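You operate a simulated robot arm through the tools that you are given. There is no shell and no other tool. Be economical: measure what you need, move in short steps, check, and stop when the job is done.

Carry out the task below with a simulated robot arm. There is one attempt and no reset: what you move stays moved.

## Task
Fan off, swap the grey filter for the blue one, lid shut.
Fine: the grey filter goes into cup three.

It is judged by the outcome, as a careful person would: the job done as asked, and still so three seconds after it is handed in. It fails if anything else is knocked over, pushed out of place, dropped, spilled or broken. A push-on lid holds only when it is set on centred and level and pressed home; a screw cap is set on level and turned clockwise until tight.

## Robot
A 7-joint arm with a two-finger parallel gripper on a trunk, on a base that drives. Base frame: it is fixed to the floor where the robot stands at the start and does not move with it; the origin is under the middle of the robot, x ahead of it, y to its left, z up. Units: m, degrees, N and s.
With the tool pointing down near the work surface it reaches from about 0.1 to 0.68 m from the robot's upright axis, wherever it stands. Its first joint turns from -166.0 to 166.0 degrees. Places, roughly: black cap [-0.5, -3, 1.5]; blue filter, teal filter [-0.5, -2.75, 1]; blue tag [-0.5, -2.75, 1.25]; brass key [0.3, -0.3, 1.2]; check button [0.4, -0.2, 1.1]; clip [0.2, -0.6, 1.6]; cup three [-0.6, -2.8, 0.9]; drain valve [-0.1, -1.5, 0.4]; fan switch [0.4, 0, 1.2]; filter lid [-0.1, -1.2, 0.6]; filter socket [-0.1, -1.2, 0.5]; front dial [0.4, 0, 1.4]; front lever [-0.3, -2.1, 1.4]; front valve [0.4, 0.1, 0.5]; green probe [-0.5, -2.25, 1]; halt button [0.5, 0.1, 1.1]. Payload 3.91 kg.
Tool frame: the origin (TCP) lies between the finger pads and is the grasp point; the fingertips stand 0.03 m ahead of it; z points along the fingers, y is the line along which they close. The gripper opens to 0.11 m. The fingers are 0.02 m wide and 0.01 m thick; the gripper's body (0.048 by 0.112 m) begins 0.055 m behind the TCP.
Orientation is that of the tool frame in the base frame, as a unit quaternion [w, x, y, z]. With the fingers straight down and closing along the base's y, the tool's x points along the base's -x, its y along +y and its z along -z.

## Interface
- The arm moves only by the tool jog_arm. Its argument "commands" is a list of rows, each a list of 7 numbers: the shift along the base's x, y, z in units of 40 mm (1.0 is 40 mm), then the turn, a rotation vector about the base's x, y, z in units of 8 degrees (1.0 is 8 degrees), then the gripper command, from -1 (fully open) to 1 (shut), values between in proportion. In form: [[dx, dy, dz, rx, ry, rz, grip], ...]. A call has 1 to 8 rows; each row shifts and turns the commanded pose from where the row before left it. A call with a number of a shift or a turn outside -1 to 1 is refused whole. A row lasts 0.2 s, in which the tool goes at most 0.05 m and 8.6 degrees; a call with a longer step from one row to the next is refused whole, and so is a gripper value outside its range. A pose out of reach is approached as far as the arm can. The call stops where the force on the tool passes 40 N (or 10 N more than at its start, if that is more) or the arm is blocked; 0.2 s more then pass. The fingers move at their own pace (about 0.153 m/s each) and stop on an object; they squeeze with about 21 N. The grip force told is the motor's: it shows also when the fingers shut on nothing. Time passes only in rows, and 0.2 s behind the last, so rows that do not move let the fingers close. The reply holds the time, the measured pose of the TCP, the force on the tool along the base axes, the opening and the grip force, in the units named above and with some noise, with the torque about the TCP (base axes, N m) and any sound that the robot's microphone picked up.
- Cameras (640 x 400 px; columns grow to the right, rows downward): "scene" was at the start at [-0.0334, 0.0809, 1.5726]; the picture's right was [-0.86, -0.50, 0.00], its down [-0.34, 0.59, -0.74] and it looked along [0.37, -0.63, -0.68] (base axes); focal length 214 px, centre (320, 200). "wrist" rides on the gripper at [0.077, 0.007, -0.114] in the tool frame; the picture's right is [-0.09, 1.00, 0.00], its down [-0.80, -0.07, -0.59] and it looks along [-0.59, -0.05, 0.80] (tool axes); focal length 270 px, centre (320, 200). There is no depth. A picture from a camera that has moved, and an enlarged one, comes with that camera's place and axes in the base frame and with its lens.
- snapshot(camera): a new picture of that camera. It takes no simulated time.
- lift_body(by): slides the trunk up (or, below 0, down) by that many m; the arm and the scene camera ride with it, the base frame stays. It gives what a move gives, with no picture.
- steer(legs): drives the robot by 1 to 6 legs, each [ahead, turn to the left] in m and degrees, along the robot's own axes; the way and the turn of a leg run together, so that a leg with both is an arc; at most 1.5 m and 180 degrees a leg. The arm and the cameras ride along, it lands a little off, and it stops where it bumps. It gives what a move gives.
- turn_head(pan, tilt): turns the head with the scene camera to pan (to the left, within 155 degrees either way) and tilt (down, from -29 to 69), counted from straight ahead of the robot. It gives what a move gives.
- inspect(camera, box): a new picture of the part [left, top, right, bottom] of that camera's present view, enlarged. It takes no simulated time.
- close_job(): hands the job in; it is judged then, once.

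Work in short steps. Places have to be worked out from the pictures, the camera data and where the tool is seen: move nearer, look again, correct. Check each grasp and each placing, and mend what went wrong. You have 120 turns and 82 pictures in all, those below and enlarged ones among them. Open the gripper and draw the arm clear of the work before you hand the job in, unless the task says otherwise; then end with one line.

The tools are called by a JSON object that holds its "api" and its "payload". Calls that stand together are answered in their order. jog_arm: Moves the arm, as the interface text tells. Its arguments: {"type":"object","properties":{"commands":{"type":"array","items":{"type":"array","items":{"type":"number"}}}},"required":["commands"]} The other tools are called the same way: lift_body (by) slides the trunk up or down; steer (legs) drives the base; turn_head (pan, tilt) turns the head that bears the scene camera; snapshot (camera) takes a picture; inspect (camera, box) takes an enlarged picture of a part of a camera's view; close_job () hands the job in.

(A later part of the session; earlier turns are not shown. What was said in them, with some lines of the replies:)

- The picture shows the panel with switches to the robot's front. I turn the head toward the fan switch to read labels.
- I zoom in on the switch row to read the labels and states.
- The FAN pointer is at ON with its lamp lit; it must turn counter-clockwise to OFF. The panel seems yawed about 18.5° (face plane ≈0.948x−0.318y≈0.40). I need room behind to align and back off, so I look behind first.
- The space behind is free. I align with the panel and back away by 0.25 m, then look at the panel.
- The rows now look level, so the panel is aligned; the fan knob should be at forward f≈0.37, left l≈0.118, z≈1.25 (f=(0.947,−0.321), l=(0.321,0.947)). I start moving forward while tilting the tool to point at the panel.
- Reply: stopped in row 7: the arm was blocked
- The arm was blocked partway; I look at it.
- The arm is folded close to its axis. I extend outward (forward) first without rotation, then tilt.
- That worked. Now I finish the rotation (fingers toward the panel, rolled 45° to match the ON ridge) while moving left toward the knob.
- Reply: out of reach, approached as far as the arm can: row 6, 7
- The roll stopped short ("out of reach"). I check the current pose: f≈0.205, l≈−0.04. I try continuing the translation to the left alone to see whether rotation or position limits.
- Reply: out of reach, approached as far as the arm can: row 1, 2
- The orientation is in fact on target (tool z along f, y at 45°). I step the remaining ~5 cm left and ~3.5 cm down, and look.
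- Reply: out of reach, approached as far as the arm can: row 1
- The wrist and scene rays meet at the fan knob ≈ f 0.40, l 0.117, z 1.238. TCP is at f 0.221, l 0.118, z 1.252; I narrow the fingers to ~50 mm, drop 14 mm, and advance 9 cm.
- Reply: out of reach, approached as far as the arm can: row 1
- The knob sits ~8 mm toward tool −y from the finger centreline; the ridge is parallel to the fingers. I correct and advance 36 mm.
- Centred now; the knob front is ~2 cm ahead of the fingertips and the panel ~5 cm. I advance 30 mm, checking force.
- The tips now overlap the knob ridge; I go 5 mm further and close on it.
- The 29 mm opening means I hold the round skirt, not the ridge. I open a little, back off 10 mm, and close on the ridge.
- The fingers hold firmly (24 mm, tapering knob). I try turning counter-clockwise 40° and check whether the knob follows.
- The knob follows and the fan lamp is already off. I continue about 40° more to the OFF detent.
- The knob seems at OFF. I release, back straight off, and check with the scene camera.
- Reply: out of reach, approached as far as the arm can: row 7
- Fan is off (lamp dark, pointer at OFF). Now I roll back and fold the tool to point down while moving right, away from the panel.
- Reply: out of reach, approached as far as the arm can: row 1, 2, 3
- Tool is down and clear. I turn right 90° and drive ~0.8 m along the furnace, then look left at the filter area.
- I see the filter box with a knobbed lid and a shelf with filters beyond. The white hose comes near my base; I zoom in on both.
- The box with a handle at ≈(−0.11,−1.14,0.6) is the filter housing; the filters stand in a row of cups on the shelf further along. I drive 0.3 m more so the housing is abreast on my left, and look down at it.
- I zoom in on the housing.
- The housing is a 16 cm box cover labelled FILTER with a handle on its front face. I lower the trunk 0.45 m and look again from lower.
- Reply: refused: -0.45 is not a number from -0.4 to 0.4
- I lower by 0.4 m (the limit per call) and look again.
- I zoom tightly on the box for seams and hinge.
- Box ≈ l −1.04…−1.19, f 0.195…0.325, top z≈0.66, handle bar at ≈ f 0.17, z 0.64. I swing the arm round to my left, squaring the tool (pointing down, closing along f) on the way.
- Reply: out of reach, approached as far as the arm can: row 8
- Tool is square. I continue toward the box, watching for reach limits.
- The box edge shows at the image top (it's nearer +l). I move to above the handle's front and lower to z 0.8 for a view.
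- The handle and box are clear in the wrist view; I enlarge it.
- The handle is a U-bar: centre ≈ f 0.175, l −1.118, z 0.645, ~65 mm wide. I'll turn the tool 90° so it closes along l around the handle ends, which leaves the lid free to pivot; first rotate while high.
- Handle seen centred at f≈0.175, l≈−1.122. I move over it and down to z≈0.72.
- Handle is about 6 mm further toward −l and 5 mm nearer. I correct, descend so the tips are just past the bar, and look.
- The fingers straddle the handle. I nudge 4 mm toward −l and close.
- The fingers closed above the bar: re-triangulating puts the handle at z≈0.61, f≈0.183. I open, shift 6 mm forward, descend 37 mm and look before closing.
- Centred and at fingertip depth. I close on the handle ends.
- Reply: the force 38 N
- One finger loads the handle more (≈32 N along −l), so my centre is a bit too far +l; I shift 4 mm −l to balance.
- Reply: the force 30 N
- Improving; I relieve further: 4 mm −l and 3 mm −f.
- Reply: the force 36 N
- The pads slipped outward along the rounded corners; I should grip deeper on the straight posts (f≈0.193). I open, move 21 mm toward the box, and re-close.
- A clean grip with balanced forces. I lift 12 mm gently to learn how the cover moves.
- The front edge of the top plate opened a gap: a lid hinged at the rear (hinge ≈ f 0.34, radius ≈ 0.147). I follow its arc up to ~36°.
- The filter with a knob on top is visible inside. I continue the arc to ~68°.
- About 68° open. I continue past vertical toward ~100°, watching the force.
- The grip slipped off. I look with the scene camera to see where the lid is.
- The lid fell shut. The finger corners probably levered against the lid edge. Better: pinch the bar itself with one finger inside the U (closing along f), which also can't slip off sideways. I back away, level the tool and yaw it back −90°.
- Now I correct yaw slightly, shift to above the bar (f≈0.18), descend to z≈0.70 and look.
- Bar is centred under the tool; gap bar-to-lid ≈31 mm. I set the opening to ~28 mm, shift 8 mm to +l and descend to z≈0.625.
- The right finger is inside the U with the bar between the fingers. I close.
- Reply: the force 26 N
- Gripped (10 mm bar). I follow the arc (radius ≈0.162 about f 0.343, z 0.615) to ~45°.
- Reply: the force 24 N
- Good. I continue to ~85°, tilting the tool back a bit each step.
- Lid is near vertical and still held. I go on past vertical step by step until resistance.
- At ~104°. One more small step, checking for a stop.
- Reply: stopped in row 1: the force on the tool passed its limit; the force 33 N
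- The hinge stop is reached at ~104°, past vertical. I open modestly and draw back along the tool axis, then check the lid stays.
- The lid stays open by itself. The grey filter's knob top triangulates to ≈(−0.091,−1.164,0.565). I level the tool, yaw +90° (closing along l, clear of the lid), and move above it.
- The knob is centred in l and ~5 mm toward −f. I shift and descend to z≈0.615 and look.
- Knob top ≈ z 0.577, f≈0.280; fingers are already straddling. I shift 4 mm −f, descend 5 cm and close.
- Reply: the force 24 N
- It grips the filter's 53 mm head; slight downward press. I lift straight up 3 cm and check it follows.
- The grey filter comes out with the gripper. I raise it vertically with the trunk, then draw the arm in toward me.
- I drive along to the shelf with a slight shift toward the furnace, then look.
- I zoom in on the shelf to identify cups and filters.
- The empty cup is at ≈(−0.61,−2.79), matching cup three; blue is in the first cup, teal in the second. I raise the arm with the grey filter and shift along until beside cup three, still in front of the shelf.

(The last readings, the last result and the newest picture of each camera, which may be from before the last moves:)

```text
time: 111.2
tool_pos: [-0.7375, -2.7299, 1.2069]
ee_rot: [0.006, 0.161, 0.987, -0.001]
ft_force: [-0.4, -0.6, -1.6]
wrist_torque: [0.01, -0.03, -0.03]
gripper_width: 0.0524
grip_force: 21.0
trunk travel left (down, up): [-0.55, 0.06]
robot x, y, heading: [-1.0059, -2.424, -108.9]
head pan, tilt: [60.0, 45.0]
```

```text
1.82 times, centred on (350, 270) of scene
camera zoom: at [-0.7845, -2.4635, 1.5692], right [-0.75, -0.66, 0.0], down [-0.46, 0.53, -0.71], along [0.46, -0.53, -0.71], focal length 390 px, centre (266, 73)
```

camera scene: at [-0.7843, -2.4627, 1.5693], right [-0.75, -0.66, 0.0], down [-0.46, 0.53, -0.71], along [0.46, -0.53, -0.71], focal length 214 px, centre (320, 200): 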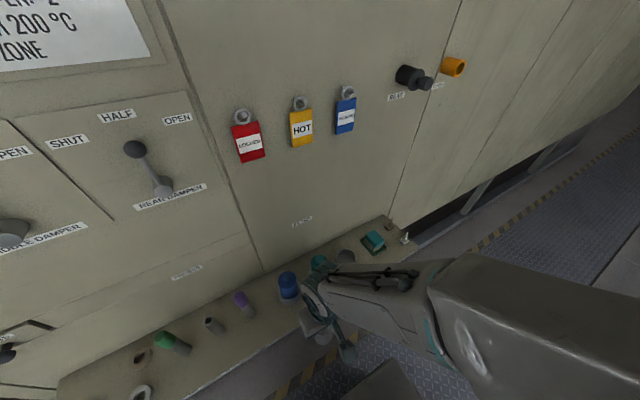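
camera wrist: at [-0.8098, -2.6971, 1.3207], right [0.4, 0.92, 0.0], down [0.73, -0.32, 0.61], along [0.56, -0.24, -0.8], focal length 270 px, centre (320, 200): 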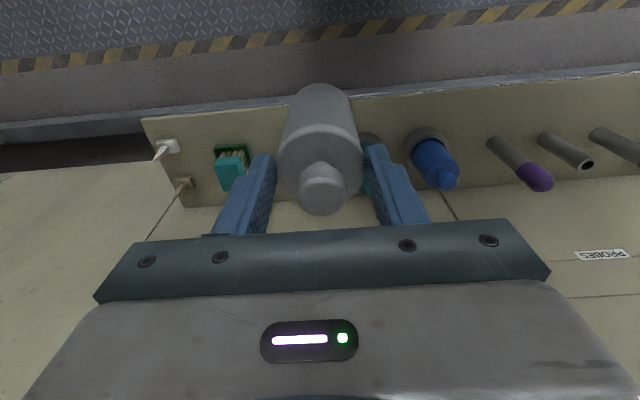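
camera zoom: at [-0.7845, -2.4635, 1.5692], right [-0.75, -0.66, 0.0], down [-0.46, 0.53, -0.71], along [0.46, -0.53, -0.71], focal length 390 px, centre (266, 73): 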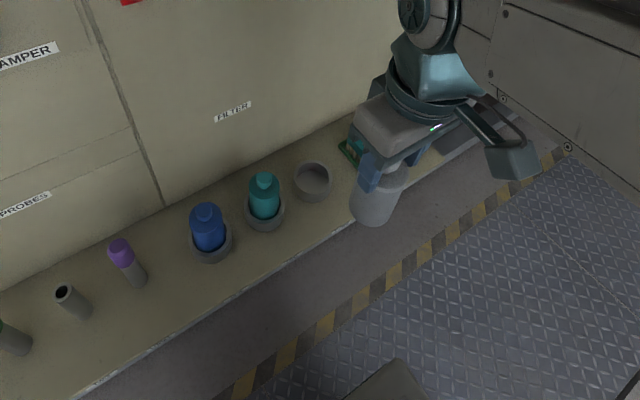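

Blue knob top triangulates to (−0.535,−2.61,0.986), cups spaced 0.105 → cup three ≈ f 0.335, l −2.856, rim z≈0.91. Held filter's bottom is ~0.137 below TCP. I move over cup three at current height and look.

{"api": "jog_arm", "payload": {"commands": [[0.86, -0.47, 0, 0, 0, 0, 1], [0.86, -0.47, 0, 0, 0, 0, 1], [0.86, -0.47, 0, 0, 0, 0, 1], [0.86, -0.44, 0, 0, 0, 0, 1], [0, 0, 0, 0, 0, 0, 1]]}}

{"api": "inspect", "payload": {"camera": "scene", "box": [250, 170, 430, 290]}}

```text
time: 112.4
tool_pos: [-0.6016, -2.8038, 1.2065]
ee_rot: [0.007, 0.16, 0.987, -0.001]
ft_force: [-0.4, 0.3, -1.4]
wrist_torque: [0.01, -0.01, -0.01]
gripper_width: 0.0526
grip_force: 21.0
trunk travel left (down, up): [-0.55, 0.06]
robot x, y, heading: [-1.0067, -2.4255, -109.2]
head pan, tilt: [60.0, 45.0]
```

```text
3.33 times, centred on (340, 230) of scene
camera zoom: at [-0.7846, -2.4625, 1.5693], right [-0.75, -0.66, 0.0], down [-0.46, 0.53, -0.71], along [0.46, -0.53, -0.71], focal length 715 px, centre (253, 100)
```

zoom: 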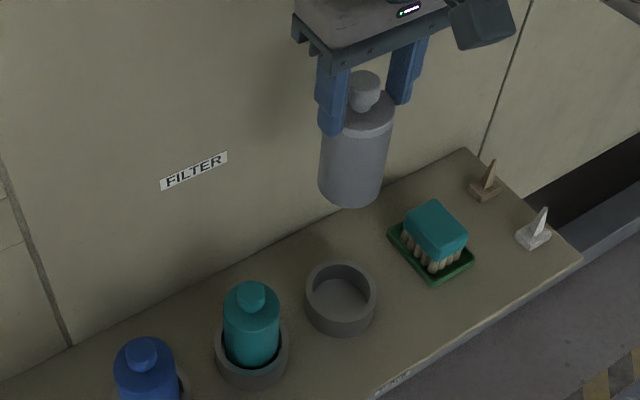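

With exact head angles, cup three's centre is at ≈(−0.5955,−2.819), rim z≈0.895; the filter hangs true on the tool axis with its bottom 0.124 below TCP. I shift (+6,−15) mm and descend until the bottom is ~2 cm above the rim.

{"api": "jog_arm", "payload": {"commands": [[0.15, -0.375, -0.6, 0, 0, 0, 1], [0, 0, -0.8, 0, 0, 0, 1], [0, 0, -0.8, 0, 0, 0, 1], [0, 0, -0.8, 0, 0, 0, 1], [0, 0, -0.8, 0, 0, 0, 1], [0, 0, 0, 0, 0, 0, 1]]}}

{"api": "inspect", "payload": {"camera": "scene", "box": [250, 190, 430, 310]}}

```text
time: 113.8
tool_pos: [-0.5945, -2.8189, 1.0538]
ee_rot: [0.008, 0.16, 0.987, -0.001]
ft_force: [-0.8, -0.5, -1.1]
wrist_torque: [-0.01, 0.02, 0.02]
gripper_width: 0.0526
grip_force: 20.9
trunk travel left (down, up): [-0.55, 0.06]
robot x, y, heading: [-1.0091, -2.4278, -109.3]
head pan, tilt: [60.0, 45.0]
```

```text
3.33 times, centred on (340, 250) of scene
camera zoom: at [-0.7842, -2.4628, 1.5692], right [-0.75, -0.66, 0.0], down [-0.46, 0.53, -0.71], along [0.46, -0.53, -0.71], focal length 715 px, centre (253, 33)
```

zoom: 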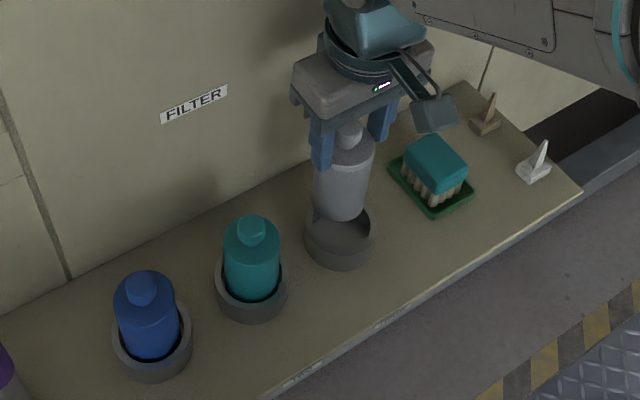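

The filter is aligned over the cup laterally and in depth. I lower it into the cup, watching force.

{"api": "jog_arm", "payload": {"commands": [[0, 0, -0.5, 0, 0, 0, 1], [0, 0, -0.5, 0, 0, 0, 1], [0, 0, -0.5, 0, 0, 0, 1], [0, 0, -0.3, 0, 0, 0, 1], [0, 0, 0, 0, 0, 0, 1]]}}

{"api": "inspect", "payload": {"camera": "scene", "box": [250, 190, 430, 310]}}

```text
time: 114.5
tool_pos: [-0.5931, -2.8209, 1.0127]
ee_rot: [0.012, 0.162, 0.987, -0.006]
ft_force: [-4.0, 2.4, 20.5]
wrist_torque: [0.38, 0.04, 0.07]
gripper_width: 0.0529
grip_force: 21.0
trunk travel left (down, up): [-0.55, 0.06]
robot x, y, heading: [-1.007, -2.4293, -109.1]
head pan, tilt: [60.0, 45.0]
stopped in row 3: the force on the tool passed its limit (the readings are from after the stop); the commanded pose is now the measured one
```

```text
3.33 times, centred on (340, 250) of scene
camera zoom: at [-0.7849, -2.4622, 1.5697], right [-0.76, -0.66, 0.0], down [-0.46, 0.53, -0.71], along [0.46, -0.53, -0.71], focal length 715 px, centre (253, 33)
```

zoom: 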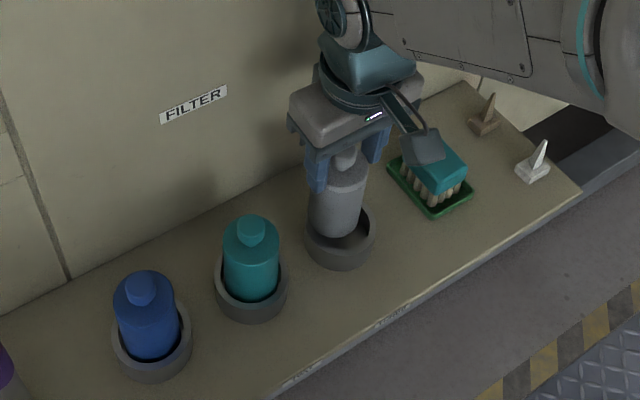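

It touched the far-left rim: the filter needs ~5 mm to image-right and ~6 mm toward the camera. I lift 6 mm, shift, and lower gently again.

{"api": "jog_arm", "payload": {"commands": [[0, 0, 0.2, 0, 0, 0, 1], [-0.19, 0.035, 0, 0, 0, 0, 1], [0, 0, 0, 0, 0, 0, 1], [0, 0, -0.25, 0, 0, 0, 1], [0, 0, -0.3, 0, 0, 0, 1], [0, 0, 0, 0, 0, 0, 1]]}}

{"api": "inspect", "payload": {"camera": "scene", "box": [280, 220, 370, 280]}}

```text
time: 116.0
tool_pos: [-0.6013, -2.8198, 0.9969]
ee_rot: [0.01, 0.161, 0.987, -0.005]
ft_force: [-0.1, -0.2, -1.3]
wrist_torque: [0.02, 0.03, 0.02]
gripper_width: 0.0528
grip_force: 21.0
trunk travel left (down, up): [-0.55, 0.06]
robot x, y, heading: [-1.0085, -2.429, -109.3]
head pan, tilt: [60.0, 45.0]
```

```text
6.67 times, centred on (325, 250) of scene
camera zoom: at [-0.7842, -2.463, 1.5692], right [-0.75, -0.66, 0.0], down [-0.46, 0.53, -0.71], along [0.46, -0.53, -0.71], focal length 1430 px, centre (287, -133)
```

zoom: 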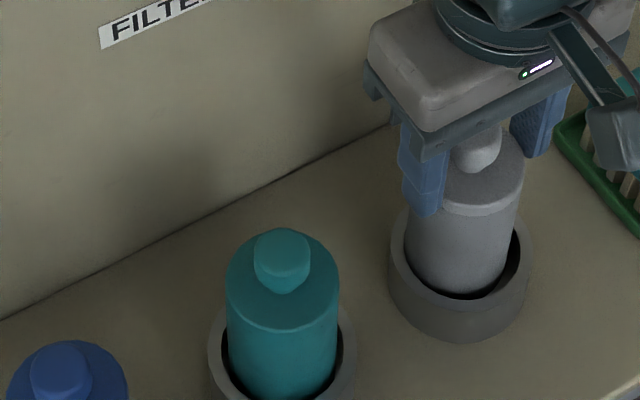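

It is entering the cup with no force. I lower on until it touches the floor.

{"api": "jog_arm", "payload": {"commands": [[-0.03, 0, -0.25, 0, 0, 0, 1], [0, 0, -0.25, 0, 0, 0, 1], [0, 0, -0.2, 0, 0, 0, 1], [0, 0, -0.15, 0, 0, 0, 1]]}}

```text
time: 116.6
tool_pos: [-0.5991, -2.8196, 0.983]
ee_rot: [0.018, 0.16, 0.987, -0.009]
ft_force: [-1.5, 1.0, 22.4]
wrist_torque: [0.57, 0.29, 0.07]
gripper_width: 0.0531
grip_force: 20.7
trunk travel left (down, up): [-0.55, 0.06]
robot x, y, heading: [-1.0075, -2.4242, -109.1]
head pan, tilt: [60.0, 45.0]
stopped in row 3: the force on the tool passed its limit (the readings are from after the stop); the commanded pose is now the measured one
```

Contact at the expected floor height. I open a little, rise straight up, and check it stands.

{"api": "jog_arm", "payload": {"commands": [[0, 0, 0.04, 0, 0, 0, 0.7], [0, 0, 0, 0, 0, 0, -0.35], [0, 0, 0, 0, 0, 0, -0.35], [0, 0, 0.5, 0, 0, 0, -0.35], [0, 0, 0.8, 0, 0, 0, -0.35], [0, 0, 0.9, 0, 0, 0, -0.35], [0, 0, 0.9, 0, 0, 0, -0.35]]}}

{"api": "inspect", "payload": {"camera": "scene", "box": [250, 190, 430, 310]}}

```text
time: 118.2
tool_pos: [-0.6007, -2.8196, 1.1062]
ee_rot: [0.016, 0.16, 0.987, -0.007]
ft_force: [0.5, 0.6, -0.1]
wrist_torque: [0.03, 0.02, -0.01]
gripper_width: 0.0745
grip_force: 0.0
trunk travel left (down, up): [-0.55, 0.06]
robot x, y, heading: [-1.0047, -2.4263, -108.8]
head pan, tilt: [60.0, 45.0]
```

```text
3.33 times, centred on (340, 250) of scene
camera zoom: at [-0.7846, -2.4627, 1.5692], right [-0.76, -0.66, 0.0], down [-0.46, 0.53, -0.71], along [0.46, -0.53, -0.71], focal length 715 px, centre (253, 33)
```

zoom: 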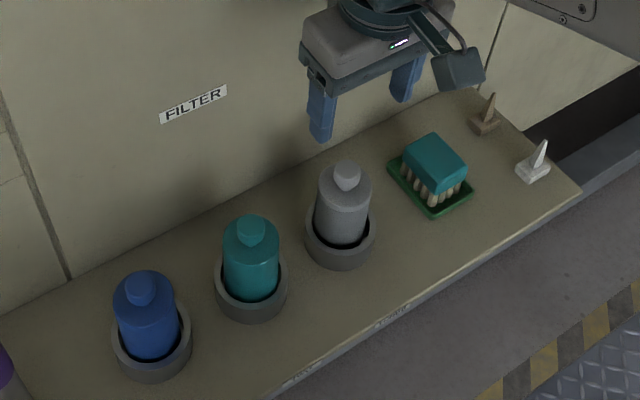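

Grey stands in cup three. Calibrating on it, the blue filter's axis is ≈(−0.536,−2.614). I move over it and level the tool (2° tilt).

{"api": "jog_arm", "payload": {"commands": [[0.268, 0.857, 0, 0.08, 0.237, 0, -0.35], [0.268, 0.857, 0, 0, 0, 0, -0.35], [0.268, 0.857, 0, 0, 0, 0, -0.35], [0.268, 0.857, 0, 0, 0, 0, -0.35], [0.268, 0.857, 0, 0, 0, 0, -0.35], [0.268, 0.857, 0, 0, 0, 0, -0.35], [0, 0, 0, 0, 0, 0, -0.35]]}}

{"api": "snapshot", "payload": {"camera": "wrist"}}

```text
time: 119.8
tool_pos: [-0.5348, -2.6148, 1.1059]
ee_rot: [0.0, 0.161, 0.987, -0.004]
ft_force: [-0.1, 0.2, 0.1]
wrist_torque: [0.0, 0.03, 0.01]
gripper_width: 0.0746
grip_force: 0.0
trunk travel left (down, up): [-0.55, 0.06]
robot x, y, heading: [-1.0036, -2.4244, -109.0]
head pan, tilt: [60.0, 45.0]
```

```text
13 pictures are left
camera wrist: at [-0.6048, -2.582, 1.2212], right [0.4, 0.92, -0.01], down [0.74, -0.32, 0.59], along [0.54, -0.24, -0.8], focal length 270 px, centre (320, 200)
```

wrist: 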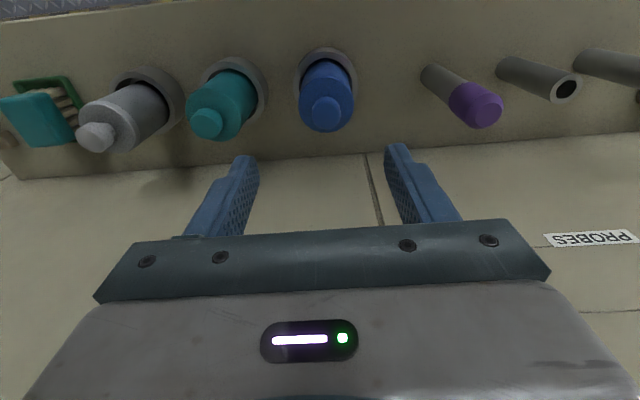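

Blue is 5 mm further +l. I shift, descend to z≈0.985 (same grip height as the grey), and close.

{"api": "jog_arm", "payload": {"commands": [[0.04, 0.118, -0.6, 0, 0, 0, -0.35], [0, 0, -0.8, 0, 0, 0, -0.35], [0, 0, -0.8, 0, 0, 0, -0.35], [0, 0, -0.8, 0, 0, 0, -0.35], [0, 0, 0, 0, 0, 0, -0.35], [0, 0, 0, 0, 0, 0, 0.3], [0, 0, 0, 0, 0, 0, 1], [0, 0, 0, 0, 0, 0, 1]]}}

{"api": "snapshot", "payload": {"camera": "wrist"}}

```text
time: 121.6
tool_pos: [-0.5332, -2.6112, 0.9868]
ee_rot: [-0.001, 0.161, 0.987, -0.004]
ft_force: [0.0, 0.1, 0.0]
wrist_torque: [0.06, -0.02, 0.03]
gripper_width: 0.052
grip_force: 20.6
trunk travel left (down, up): [-0.55, 0.06]
robot x, y, heading: [-1.0047, -2.427, -108.8]
head pan, tilt: [60.0, 45.0]
```

```text
12 pictures are left
camera wrist: at [-0.6026, -2.5784, 1.1018], right [0.4, 0.92, -0.01], down [0.74, -0.32, 0.6], along [0.54, -0.24, -0.8], focal length 270 px, centre (320, 200)
```

wrist: 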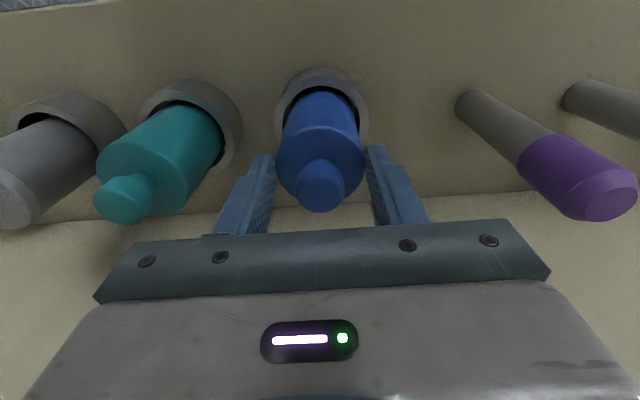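

Same grip picture as with the grey filter. I lift it straight out and draw it back from the shelf.

{"api": "jog_arm", "payload": {"commands": [[0, 0, 0.4, 0, 0, 0, 1], [0, 0, 0.8, 0, 0, 0, 1], [0, 0, 0.9, 0, 0, 0, 1], [0, 0, 0.9, 0, 0, 0, 1], [0, 0, 0.9, 0, 0, 0, 1], [-0.8, 0.27, 0.6, 0, 0, 0, 1], [-0.9, 0.3, 0, 0, 0, 0, 1], [-0.9, 0.3, 0, 0, 0, 0, 1]]}}

{"api": "jog_arm", "payload": {"commands": [[-0.9, 0.3, 0, 0, 0, 0, 1], [-0.9, 0.3, 0, 0, 0, 0, 1], [-0.4, 0.13, -0.5, 0, 0, 0, 1], [0, 0, -0.8, 0, 0, 0, 1], [0, 0, -0.8, 0, 0, 0, 1], [0, 0, 0, 0, 0, 0, 1]]}}

{"api": "steer", "payload": {"legs": [[-0.35, 0], [0, 6], [-0.9, 0], [0, -6], [-0.3, 0]]}}

```text
time: 123.4
tool_pos: [-0.6397, -2.5744, 1.1662]
ee_rot: [0.0, 0.161, 0.987, -0.005]
ft_force: [-0.7, -0.7, -1.1]
wrist_torque: [0.02, 0.01, 0.0]
gripper_width: 0.0521
grip_force: 21.1
trunk travel left (down, up): [-0.55, 0.06]
robot x, y, heading: [-1.0056, -2.4268, -109.0]
head pan, tilt: [60.0, 45.0]
```

```text
time: 124.8
tool_pos: [-0.7263, -2.5458, 1.0824]
ee_rot: [-0.002, 0.161, 0.987, -0.005]
ft_force: [-0.5, -0.6, -0.9]
wrist_torque: [-0.03, 0.02, -0.03]
gripper_width: 0.0518
grip_force: 20.9
trunk travel left (down, up): [-0.55, 0.06]
robot x, y, heading: [-1.004, -2.4282, -109.0]
head pan, tilt: [60.0, 45.0]
```

```text
time: 134.1
tool_pos: [-0.3233, -1.058, 1.0846]
ee_rot: [-0.001, 0.155, 0.988, -0.005]
ft_force: [0.7, 0.9, -0.9]
wrist_torque: [-0.04, 0.03, 0.02]
gripper_width: 0.052
grip_force: 21.0
trunk travel left (down, up): [-0.55, 0.06]
robot x, y, heading: [-0.6031, -0.9451, -108.4]
head pan, tilt: [60.0, 45.0]
```

Back near the start spot. I move the filter over the socket position (−0.0976,−1.1632) and lower the trunk 0.3 m so the filter bottom is still above the box rim.

{"api": "jog_arm", "payload": {"commands": [[0.94, -0.4375, 0, 0, 0, 0, 1], [0.94, -0.4375, 0, 0, 0, 0, 1], [0.94, -0.4375, 0, 0, 0, 0, 1], [0.94, -0.4375, 0, 0, 0, 0, 1], [0.94, -0.4375, 0, 0, 0, 0, 1], [0.94, -0.4375, 0, 0, 0, 0, 1], [0, 0, 0, 0, 0, 0, 1]]}}

{"api": "lift_body", "payload": {"by": -0.3}}

{"api": "turn_head", "payload": {"pan": 65, "tilt": 50}}

{"api": "snapshot", "payload": {"camera": "scene"}}

```text
time: 135.7
tool_pos: [-0.0985, -1.1647, 1.0827]
ee_rot: [-0.001, 0.156, 0.988, -0.005]
ft_force: [-0.6, 0.5, -2.0]
wrist_torque: [-0.01, -0.01, -0.02]
gripper_width: 0.0515
grip_force: 20.9
trunk travel left (down, up): [-0.55, 0.06]
robot x, y, heading: [-0.6033, -0.9431, -108.2]
head pan, tilt: [60.0, 45.0]
```

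```text
time: 138.7
tool_pos: [-0.0982, -1.1644, 0.7824]
ee_rot: [-0.002, 0.155, 0.988, -0.003]
ft_force: [-0.1, -0.5, -0.5]
wrist_torque: [-0.02, 0.0, -0.03]
gripper_width: 0.0519
grip_force: 21.2
trunk travel left (down, up): [-0.25, 0.36]
robot x, y, heading: [-0.6019, -0.9443, -108.6]
head pan, tilt: [60.0, 45.0]
```

```text
time: 139.4
tool_pos: [-0.0978, -1.1658, 0.782]
ee_rot: [-0.001, 0.155, 0.988, -0.004]
ft_force: [-0.9, 0.4, -1.1]
wrist_torque: [-0.01, 0.01, 0.02]
gripper_width: 0.0516
grip_force: 21.1
trunk travel left (down, up): [-0.25, 0.36]
robot x, y, heading: [-0.6084, -0.9452, -108.2]
head pan, tilt: [65.0, 50.0]
```

```text
11 pictures are left
camera scene: at [-0.3814, -0.9697, 1.2623], right [-0.69, -0.73, 0.0], down [-0.56, 0.53, -0.64], along [0.47, -0.44, -0.77], focal length 214 px, centre (320, 200)
```

scene: 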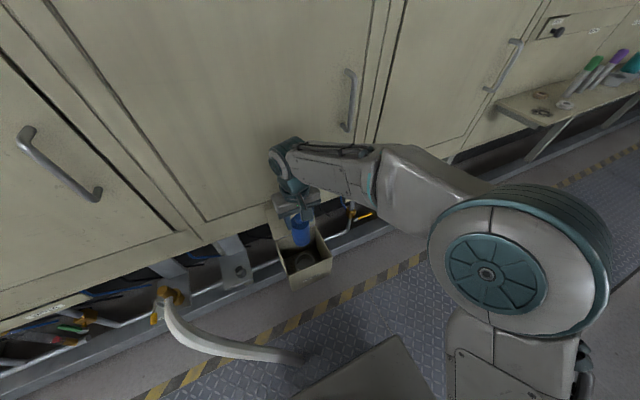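

The filter is over the open housing. I lower 8 cm into the box mouth and zoom on the alignment with the socket ring.

{"api": "jog_arm", "payload": {"commands": [[0.02, 0.04, -0.7, 0, 0, 0, 1], [0, 0, -0.7, 0, 0, 0, 1], [0, 0, -0.6, 0, 0, 0, 1], [0, 0, 0, 0, 0, 0, 1]]}}

{"api": "inspect", "payload": {"camera": "scene", "box": [260, 180, 350, 300]}}

{"api": "snapshot", "payload": {"camera": "wrist"}}

```text
time: 140.4
tool_pos: [-0.0968, -1.1633, 0.7029]
ee_rot: [0.0, 0.156, 0.988, -0.004]
ft_force: [-0.1, 0.7, -1.4]
wrist_torque: [0.0, 0.02, -0.02]
gripper_width: 0.0517
grip_force: 21.3
trunk travel left (down, up): [-0.25, 0.36]
robot x, y, heading: [-0.6042, -0.9469, -108.4]
head pan, tilt: [65.0, 50.0]
```

```text
3.33 times, centred on (305, 240) of scene
camera zoom: at [-0.3813, -0.9698, 1.2623], right [-0.69, -0.73, 0.0], down [-0.56, 0.53, -0.64], along [0.47, -0.44, -0.77], focal length 715 px, centre (370, 67)
```

zoom: 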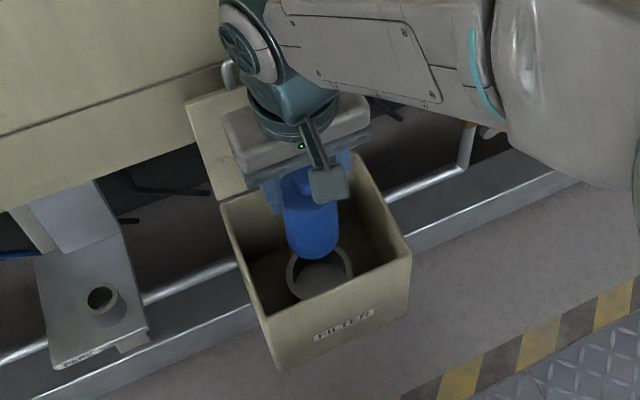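

```text
9 pictures are left
camera wrist: at [-0.1672, -1.1308, 0.8181], right [0.39, 0.92, -0.01], down [0.74, -0.31, 0.59], along [0.54, -0.24, -0.8], focal length 270 px, centre (320, 200)
```

wrist: 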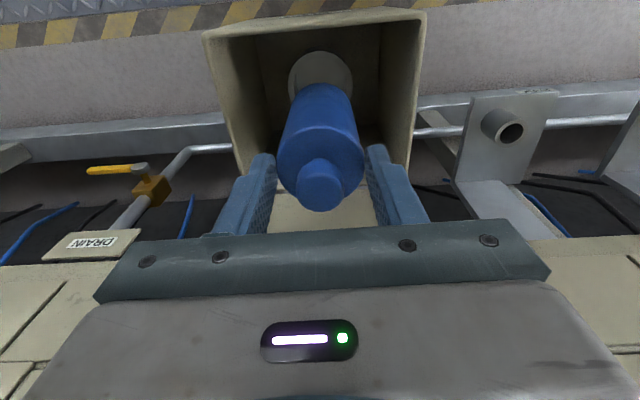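

Projection confirms the filter axis is over the socket ring. I lower it in, slowing near the end.

{"api": "jog_arm", "payload": {"commands": [[0, 0, -0.7, 0, 0, 0, 1], [0, 0, -0.6, 0, 0, 0, 1], [0, 0, -0.5, 0, 0, 0, 1], [0, 0, -0.5, 0, 0, 0, 1], [0, 0, -0.4, 0, 0, 0, 1], [0, 0, -0.3, 0, 0, 0, 1], [0, 0, -0.3, 0, 0, 0, 1]]}}

```text
time: 142.0
tool_pos: [-0.0974, -1.1629, 0.5734]
ee_rot: [0.001, 0.156, 0.988, -0.006]
ft_force: [-4.6, 1.9, 19.6]
wrist_torque: [0.16, 0.5, -0.02]
gripper_width: 0.0516
grip_force: 21.1
trunk travel left (down, up): [-0.25, 0.36]
robot x, y, heading: [-0.6099, -0.9436, -108.2]
head pan, tilt: [65.0, 50.0]
```

Contact at the same height as the grey sat (0.573), so it is seated. I release and rise straight up, then check.

{"api": "jog_arm", "payload": {"commands": [[0, 0, 0.05, 0, 0, 0, -0.3], [0, 0, 0, 0, 0, 0, -0.3], [0, 0, 0.5, 0, 0, 0, -0.3], [0, 0, 0.9, 0, 0, 0, -0.3], [0, 0, 0.9, 0, 0, 0, -0.3], [0, 0, 0.9, 0, 0, 0, -0.3], [0, 0, 0.9, 0, 0, 0, -0.3], [0, 0, 0, 0, 0, 0, -0.3]]}}

{"api": "snapshot", "payload": {"camera": "wrist"}}

```text
time: 143.8
tool_pos: [-0.0966, -1.1617, 0.7371]
ee_rot: [-0.001, 0.156, 0.988, -0.004]
ft_force: [0.8, -0.7, 0.7]
wrist_torque: [-0.01, 0.03, 0.0]
gripper_width: 0.0715
grip_force: 0.1
trunk travel left (down, up): [-0.25, 0.36]
robot x, y, heading: [-0.6052, -0.9472, -108.6]
head pan, tilt: [65.0, 50.0]
```

```text
8 pictures are left
camera wrist: at [-0.1673, -1.13, 0.8522], right [0.39, 0.92, -0.01], down [0.74, -0.31, 0.59], along [0.55, -0.24, -0.8], focal length 270 px, centre (320, 200)
```

wrist: 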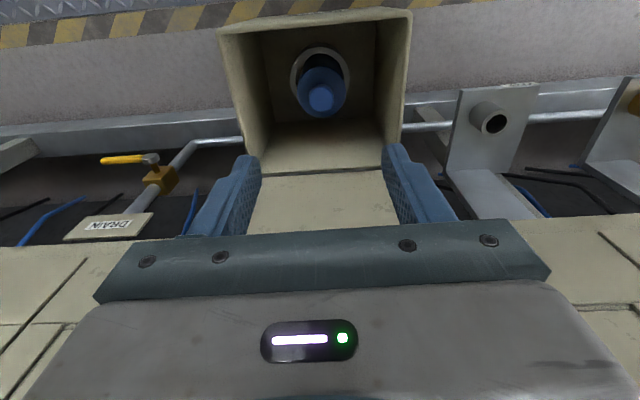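

Blue is seated in the socket. To close the lid I'll re-pinch its bar the way I opened it: I rise, yaw −90°, then tilt 35°, with a 28 mm opening.

{"api": "jog_arm", "payload": {"commands": [[-0.4, 0.13, 0.9, 0, 0, -1, 0.2], [-0.4, 0.13, 0.9, 0, 0, -1, 0.2], [0, 0, 0.9, 0, 0, -1, 0.49], [0, 0, 0.4, 0, 0, -1, 0.49], [0, 0, 0, 0, 0, -1, 0.49], [0, 0, 0, 0, 0, -1, 0.49], [0, 0, 0, 0, 0, -1, 0.49], [0, 0, 0, 0, 0, -1, 0.49]]}}

{"api": "jog_arm", "payload": {"commands": [[0, 0, 0, 0, 0, -1, 0.49], [0, 0, 0, 0, 0, -1, 0.49], [0, 0, 0, 0, 0, -1, 0.49], [0, 0, 0, 0, 0, -0.35, 0.49], [0, 0, 0, -0.3, -0.9, 0, 0.49], [0, 0, 0, -0.3, -0.9, 0, 0.49], [0, 0, 0, -0.3, -0.9, 0, 0.49], [0, 0, 0, -0.3, -0.9, 0, 0.49]]}}

```text
time: 145.6
tool_pos: [-0.1289, -1.1511, 0.8613]
ee_rot: [-0.003, 0.656, 0.755, -0.003]
ft_force: [-0.4, 0.1, 0.5]
wrist_torque: [0.02, -0.01, -0.01]
gripper_width: 0.0282
grip_force: 0.1
trunk travel left (down, up): [-0.25, 0.36]
robot x, y, heading: [-0.6032, -0.9461, -108.3]
head pan, tilt: [65.0, 50.0]
```

```text
time: 147.4
tool_pos: [-0.1282, -1.152, 0.8601]
ee_rot: [0.21, 0.785, 0.563, 0.15]
ft_force: [-0.3, 0.0, 1.0]
wrist_torque: [0.0, 0.05, -0.04]
gripper_width: 0.0281
grip_force: 0.2
trunk travel left (down, up): [-0.25, 0.36]
robot x, y, heading: [-0.6026, -0.9444, -108.4]
head pan, tilt: [65.0, 50.0]
```

I add the last 5° tilt, move to the approach point in line with the bar, and look.

{"api": "jog_arm", "payload": {"commands": [[0.94, -0.225, -0.09, -0.2, -0.59, 0, 0.49], [0.94, -0.225, -0.09, 0, 0, 0, 0.49], [0, 0, 0, 0, 0, 0, 0.49]]}}

{"api": "snapshot", "payload": {"camera": "wrist"}}

```text
time: 148.2
tool_pos: [-0.0549, -1.1695, 0.8553]
ee_rot: [0.242, 0.775, 0.557, 0.176]
ft_force: [0.4, -0.5, -0.6]
wrist_torque: [0.03, -0.02, -0.01]
gripper_width: 0.028
grip_force: 0.0
trunk travel left (down, up): [-0.25, 0.36]
robot x, y, heading: [-0.6011, -0.9426, -108.1]
head pan, tilt: [65.0, 50.0]
```

```text
7 pictures are left
camera wrist: at [-0.0854, -1.0766, 0.9528], right [0.75, -0.35, 0.57], down [-0.63, -0.63, 0.45], along [0.21, -0.69, -0.69], focal length 270 px, centre (320, 200)
```

wrist: 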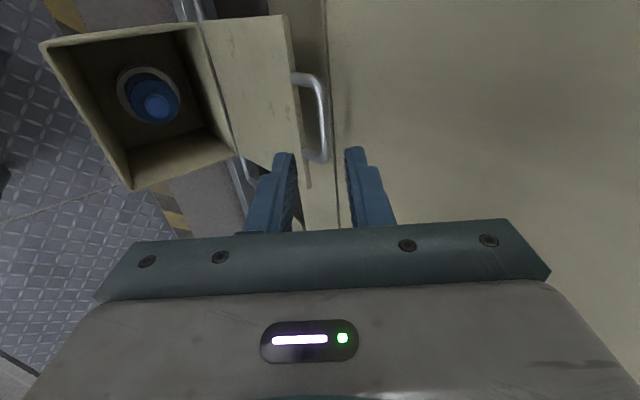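

The bar lies between the fingers' paths. I advance along the tool axis to the former grip pose and close.

{"api": "jog_arm", "payload": {"commands": [[0.4, -0.137, -0.58, 0, 0, 0, 0.49], [0.4, -0.137, -0.58, 0, 0, 0, 0.49], [0.4, -0.137, -0.58, 0, 0, 0, 0.49], [0, 0, 0, 0, 0, 0, 0.49], [0, 0, 0, 0, 0, 0, 1], [0, 0, 0, 0, 0, 0, 1]]}}

{"api": "snapshot", "payload": {"camera": "wrist"}}

```text
time: 149.6
tool_pos: [-0.0065, -1.1866, 0.785]
ee_rot: [0.243, 0.776, 0.555, 0.176]
ft_force: [2.3, -0.5, 2.9]
wrist_torque: [0.3, -0.21, -0.27]
gripper_width: 0.0099
grip_force: 45.3
trunk travel left (down, up): [-0.25, 0.36]
robot x, y, heading: [-0.608, -0.9443, -108.6]
head pan, tilt: [65.0, 50.0]
```

```text
6 pictures are left
camera wrist: at [-0.0375, -1.0929, 0.8839], right [0.75, -0.35, 0.57], down [-0.63, -0.63, 0.45], along [0.21, -0.69, -0.69], focal length 270 px, centre (320, 200)
```

wrist: 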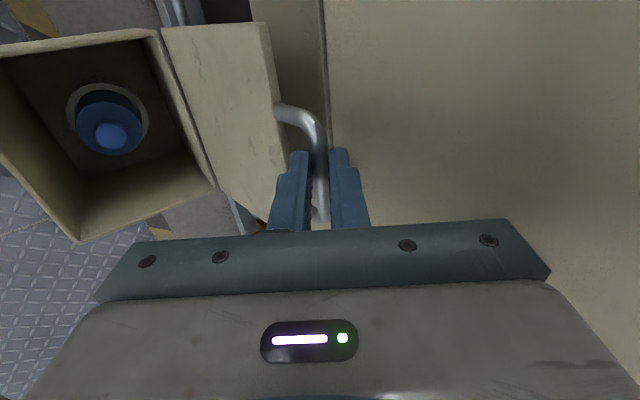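

Bar gripped. I retrace the opening arc in reverse, first 8 rows.

{"api": "jog_arm", "payload": {"commands": [[-0.26, 0.087, 0.06, 0, 0, 0, 1], [-0.53, 0.18, 0.07, 0, 0, 0, 1], [-0.535, 0.181, -0.01, 0, 0, 0, 1], [-0.492, 0.167, -0.075, 0.2, 0.59, 0, 1], [-0.478, 0.162, -0.15, 0.2, 0.59, 0, 1], [-0.445, 0.151, -0.22, 0.2, 0.59, 0, 1], [-0.417, 0.141, -0.29, 0.2, 0.59, 0, 1], [-0.369, 0.125, -0.355, 0.2, 0.59, 0, 1]]}}

```text
time: 151.4
tool_pos: [-0.1458, -1.1401, 0.7454]
ee_rot: [0.068, 0.81, 0.581, 0.051]
ft_force: [6.5, -2.4, -6.3]
wrist_torque: [-0.91, -0.06, 0.8]
gripper_width: 0.0097
grip_force: 44.8
trunk travel left (down, up): [-0.25, 0.36]
robot x, y, heading: [-0.6032, -0.9451, -108.4]
head pan, tilt: [65.0, 50.0]
```

Still held, matching the earlier 45° pose. I continue down to shut, finishing slowly.

{"api": "jog_arm", "payload": {"commands": [[-0.312, 0.106, -0.43, 0.2, 0.59, 0, 1], [-0.256, 0.087, -0.475, 0.2, 0.59, 0, 1], [-0.227, 0.077, -0.51, 0, 0, 0, 1], [-0.156, 0.053, -0.54, 0, 0, 0, 1], [-0.085, 0.029, -0.56, 0, 0, 0, 1], [-0.02, 0.007, -0.35, 0, 0, 0, 1], [0, 0, -0.2, 0, 0, 0, 1], [0, 0, 0, 0, 0, 0, 1]]}}

{"api": "snapshot", "payload": {"camera": "wrist"}}

```text
time: 152.9
tool_pos: [-0.1877, -1.1246, 0.6349]
ee_rot: [0.003, 0.813, 0.583, 0.004]
ft_force: [-9.4, 4.2, 28.3]
wrist_torque: [0.05, 0.27, -0.03]
gripper_width: 0.0
grip_force: 37.7
trunk travel left (down, up): [-0.25, 0.36]
robot x, y, heading: [-0.6032, -0.9482, -108.4]
head pan, tilt: [65.0, 50.0]
stopped in row 7: the force on the tool passed its limit (the readings are from after the stop); the commanded pose is now the measured one
```

```text
5 pictures are left
camera wrist: at [-0.1571, -1.0525, 0.7512], right [0.92, -0.4, 0.01], down [-0.33, -0.74, 0.59], along [-0.23, -0.55, -0.81], focal length 270 px, centre (320, 200)
```

wrist: 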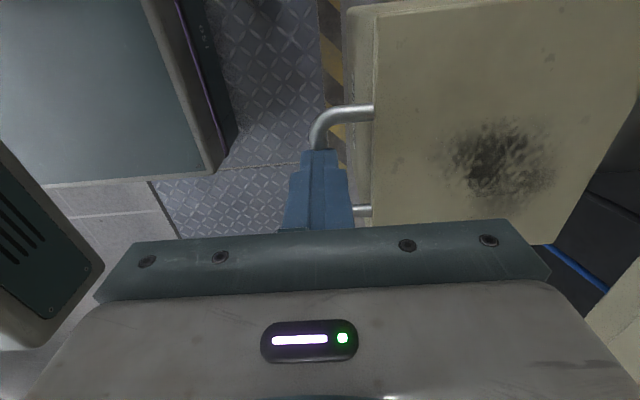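

The lid is down; the closed tips ended pressing the bar (28 N), so it is pushed shut. I rise, withdraw the arm, and check for a gap.

{"api": "jog_arm", "payload": {"commands": [[0, 0, 0.6, 0, 0, 0, 1], [0, 0, 0.9, 0, 0, 0, 1], [0, 0, 0.9, 0, 0, 0, 0], [-0.5, 0.17, 0.9, 0, 0, 0, -1], [-0.9, 0.3, 0.4, 0, 0, 0, -1], [-0.6, -0.75, 0, 0, 0, 0, -1], [-0.6, -0.75, 0, 0, 0, 0, -1], [-0.3, -0.85, 0, 0, 0, 0, -1]]}}

{"api": "inspect", "payload": {"camera": "scene", "box": [240, 180, 370, 300]}}

```text
time: 154.7
tool_pos: [-0.3041, -1.2004, 0.78]
ee_rot: [0.002, 0.812, 0.583, 0.002]
ft_force: [0.1, 0.6, -0.7]
wrist_torque: [-0.01, 0.01, 0.01]
gripper_width: 0.11
grip_force: 0.0
trunk travel left (down, up): [-0.25, 0.36]
robot x, y, heading: [-0.6045, -0.9436, -108.6]
head pan, tilt: [65.0, 50.0]
```

```text
3.33 times, centred on (305, 240) of scene
camera zoom: at [-0.3816, -0.9695, 1.2623], right [-0.69, -0.73, 0.0], down [-0.56, 0.53, -0.64], along [0.47, -0.44, -0.77], focal length 715 px, centre (370, 67)
```

zoom: 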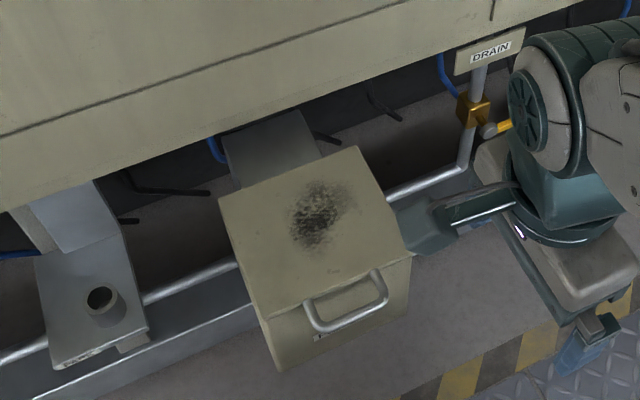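

The lid is flat and shut. I draw the arm further clear of the box and take a final look at the whole area.

{"api": "jog_arm", "payload": {"commands": [[-0.6, -0.3, 0.7, 0, 0, 0, -1], [-0.6, -0.3, 0.7, 0, 0, 0, -1], [-0.5, -0.7, 0.2, 0, 0, 0, -1], [-0.5, -0.7, 0.2, 0, 0, 0, -1], [0, 0, 0, 0, 0, 0, -1]]}}

{"api": "snapshot", "payload": {"camera": "scene"}}

```text
time: 155.9
tool_pos: [-0.3909, -1.2814, 0.8525]
ee_rot: [0.001, 0.813, 0.583, 0.002]
ft_force: [-0.5, -0.8, -1.6]
wrist_torque: [0.02, -0.02, 0.0]
gripper_width: 0.11
grip_force: 0.0
trunk travel left (down, up): [-0.25, 0.36]
robot x, y, heading: [-0.6067, -0.9444, -108.1]
head pan, tilt: [65.0, 50.0]
```

```text
3 pictures are left
camera scene: at [-0.3817, -0.9697, 1.2623], right [-0.69, -0.73, 0.0], down [-0.56, 0.53, -0.64], along [0.47, -0.44, -0.77], focal length 214 px, centre (320, 200)
```

scene: 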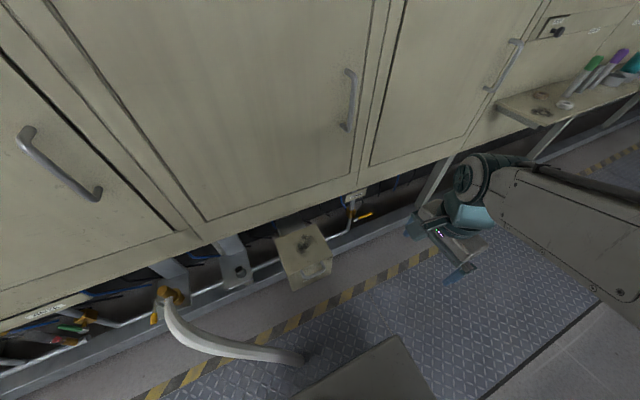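

Everything is in place: fan off, blue in the socket, lid shut, grey in cup three, gripper open and clear. I hand it in.

{"api": "close_job", "payload": {}}

```text
The job is handed in.
```

The job is done and handed in: the fan is off, the blue filter is in the socket, the grey one is in cup three, and the lid is shut. The lid slipped from the gripper twice, once on opening and once for the last bit of closing, and dropped shut each time; I saw no damage.
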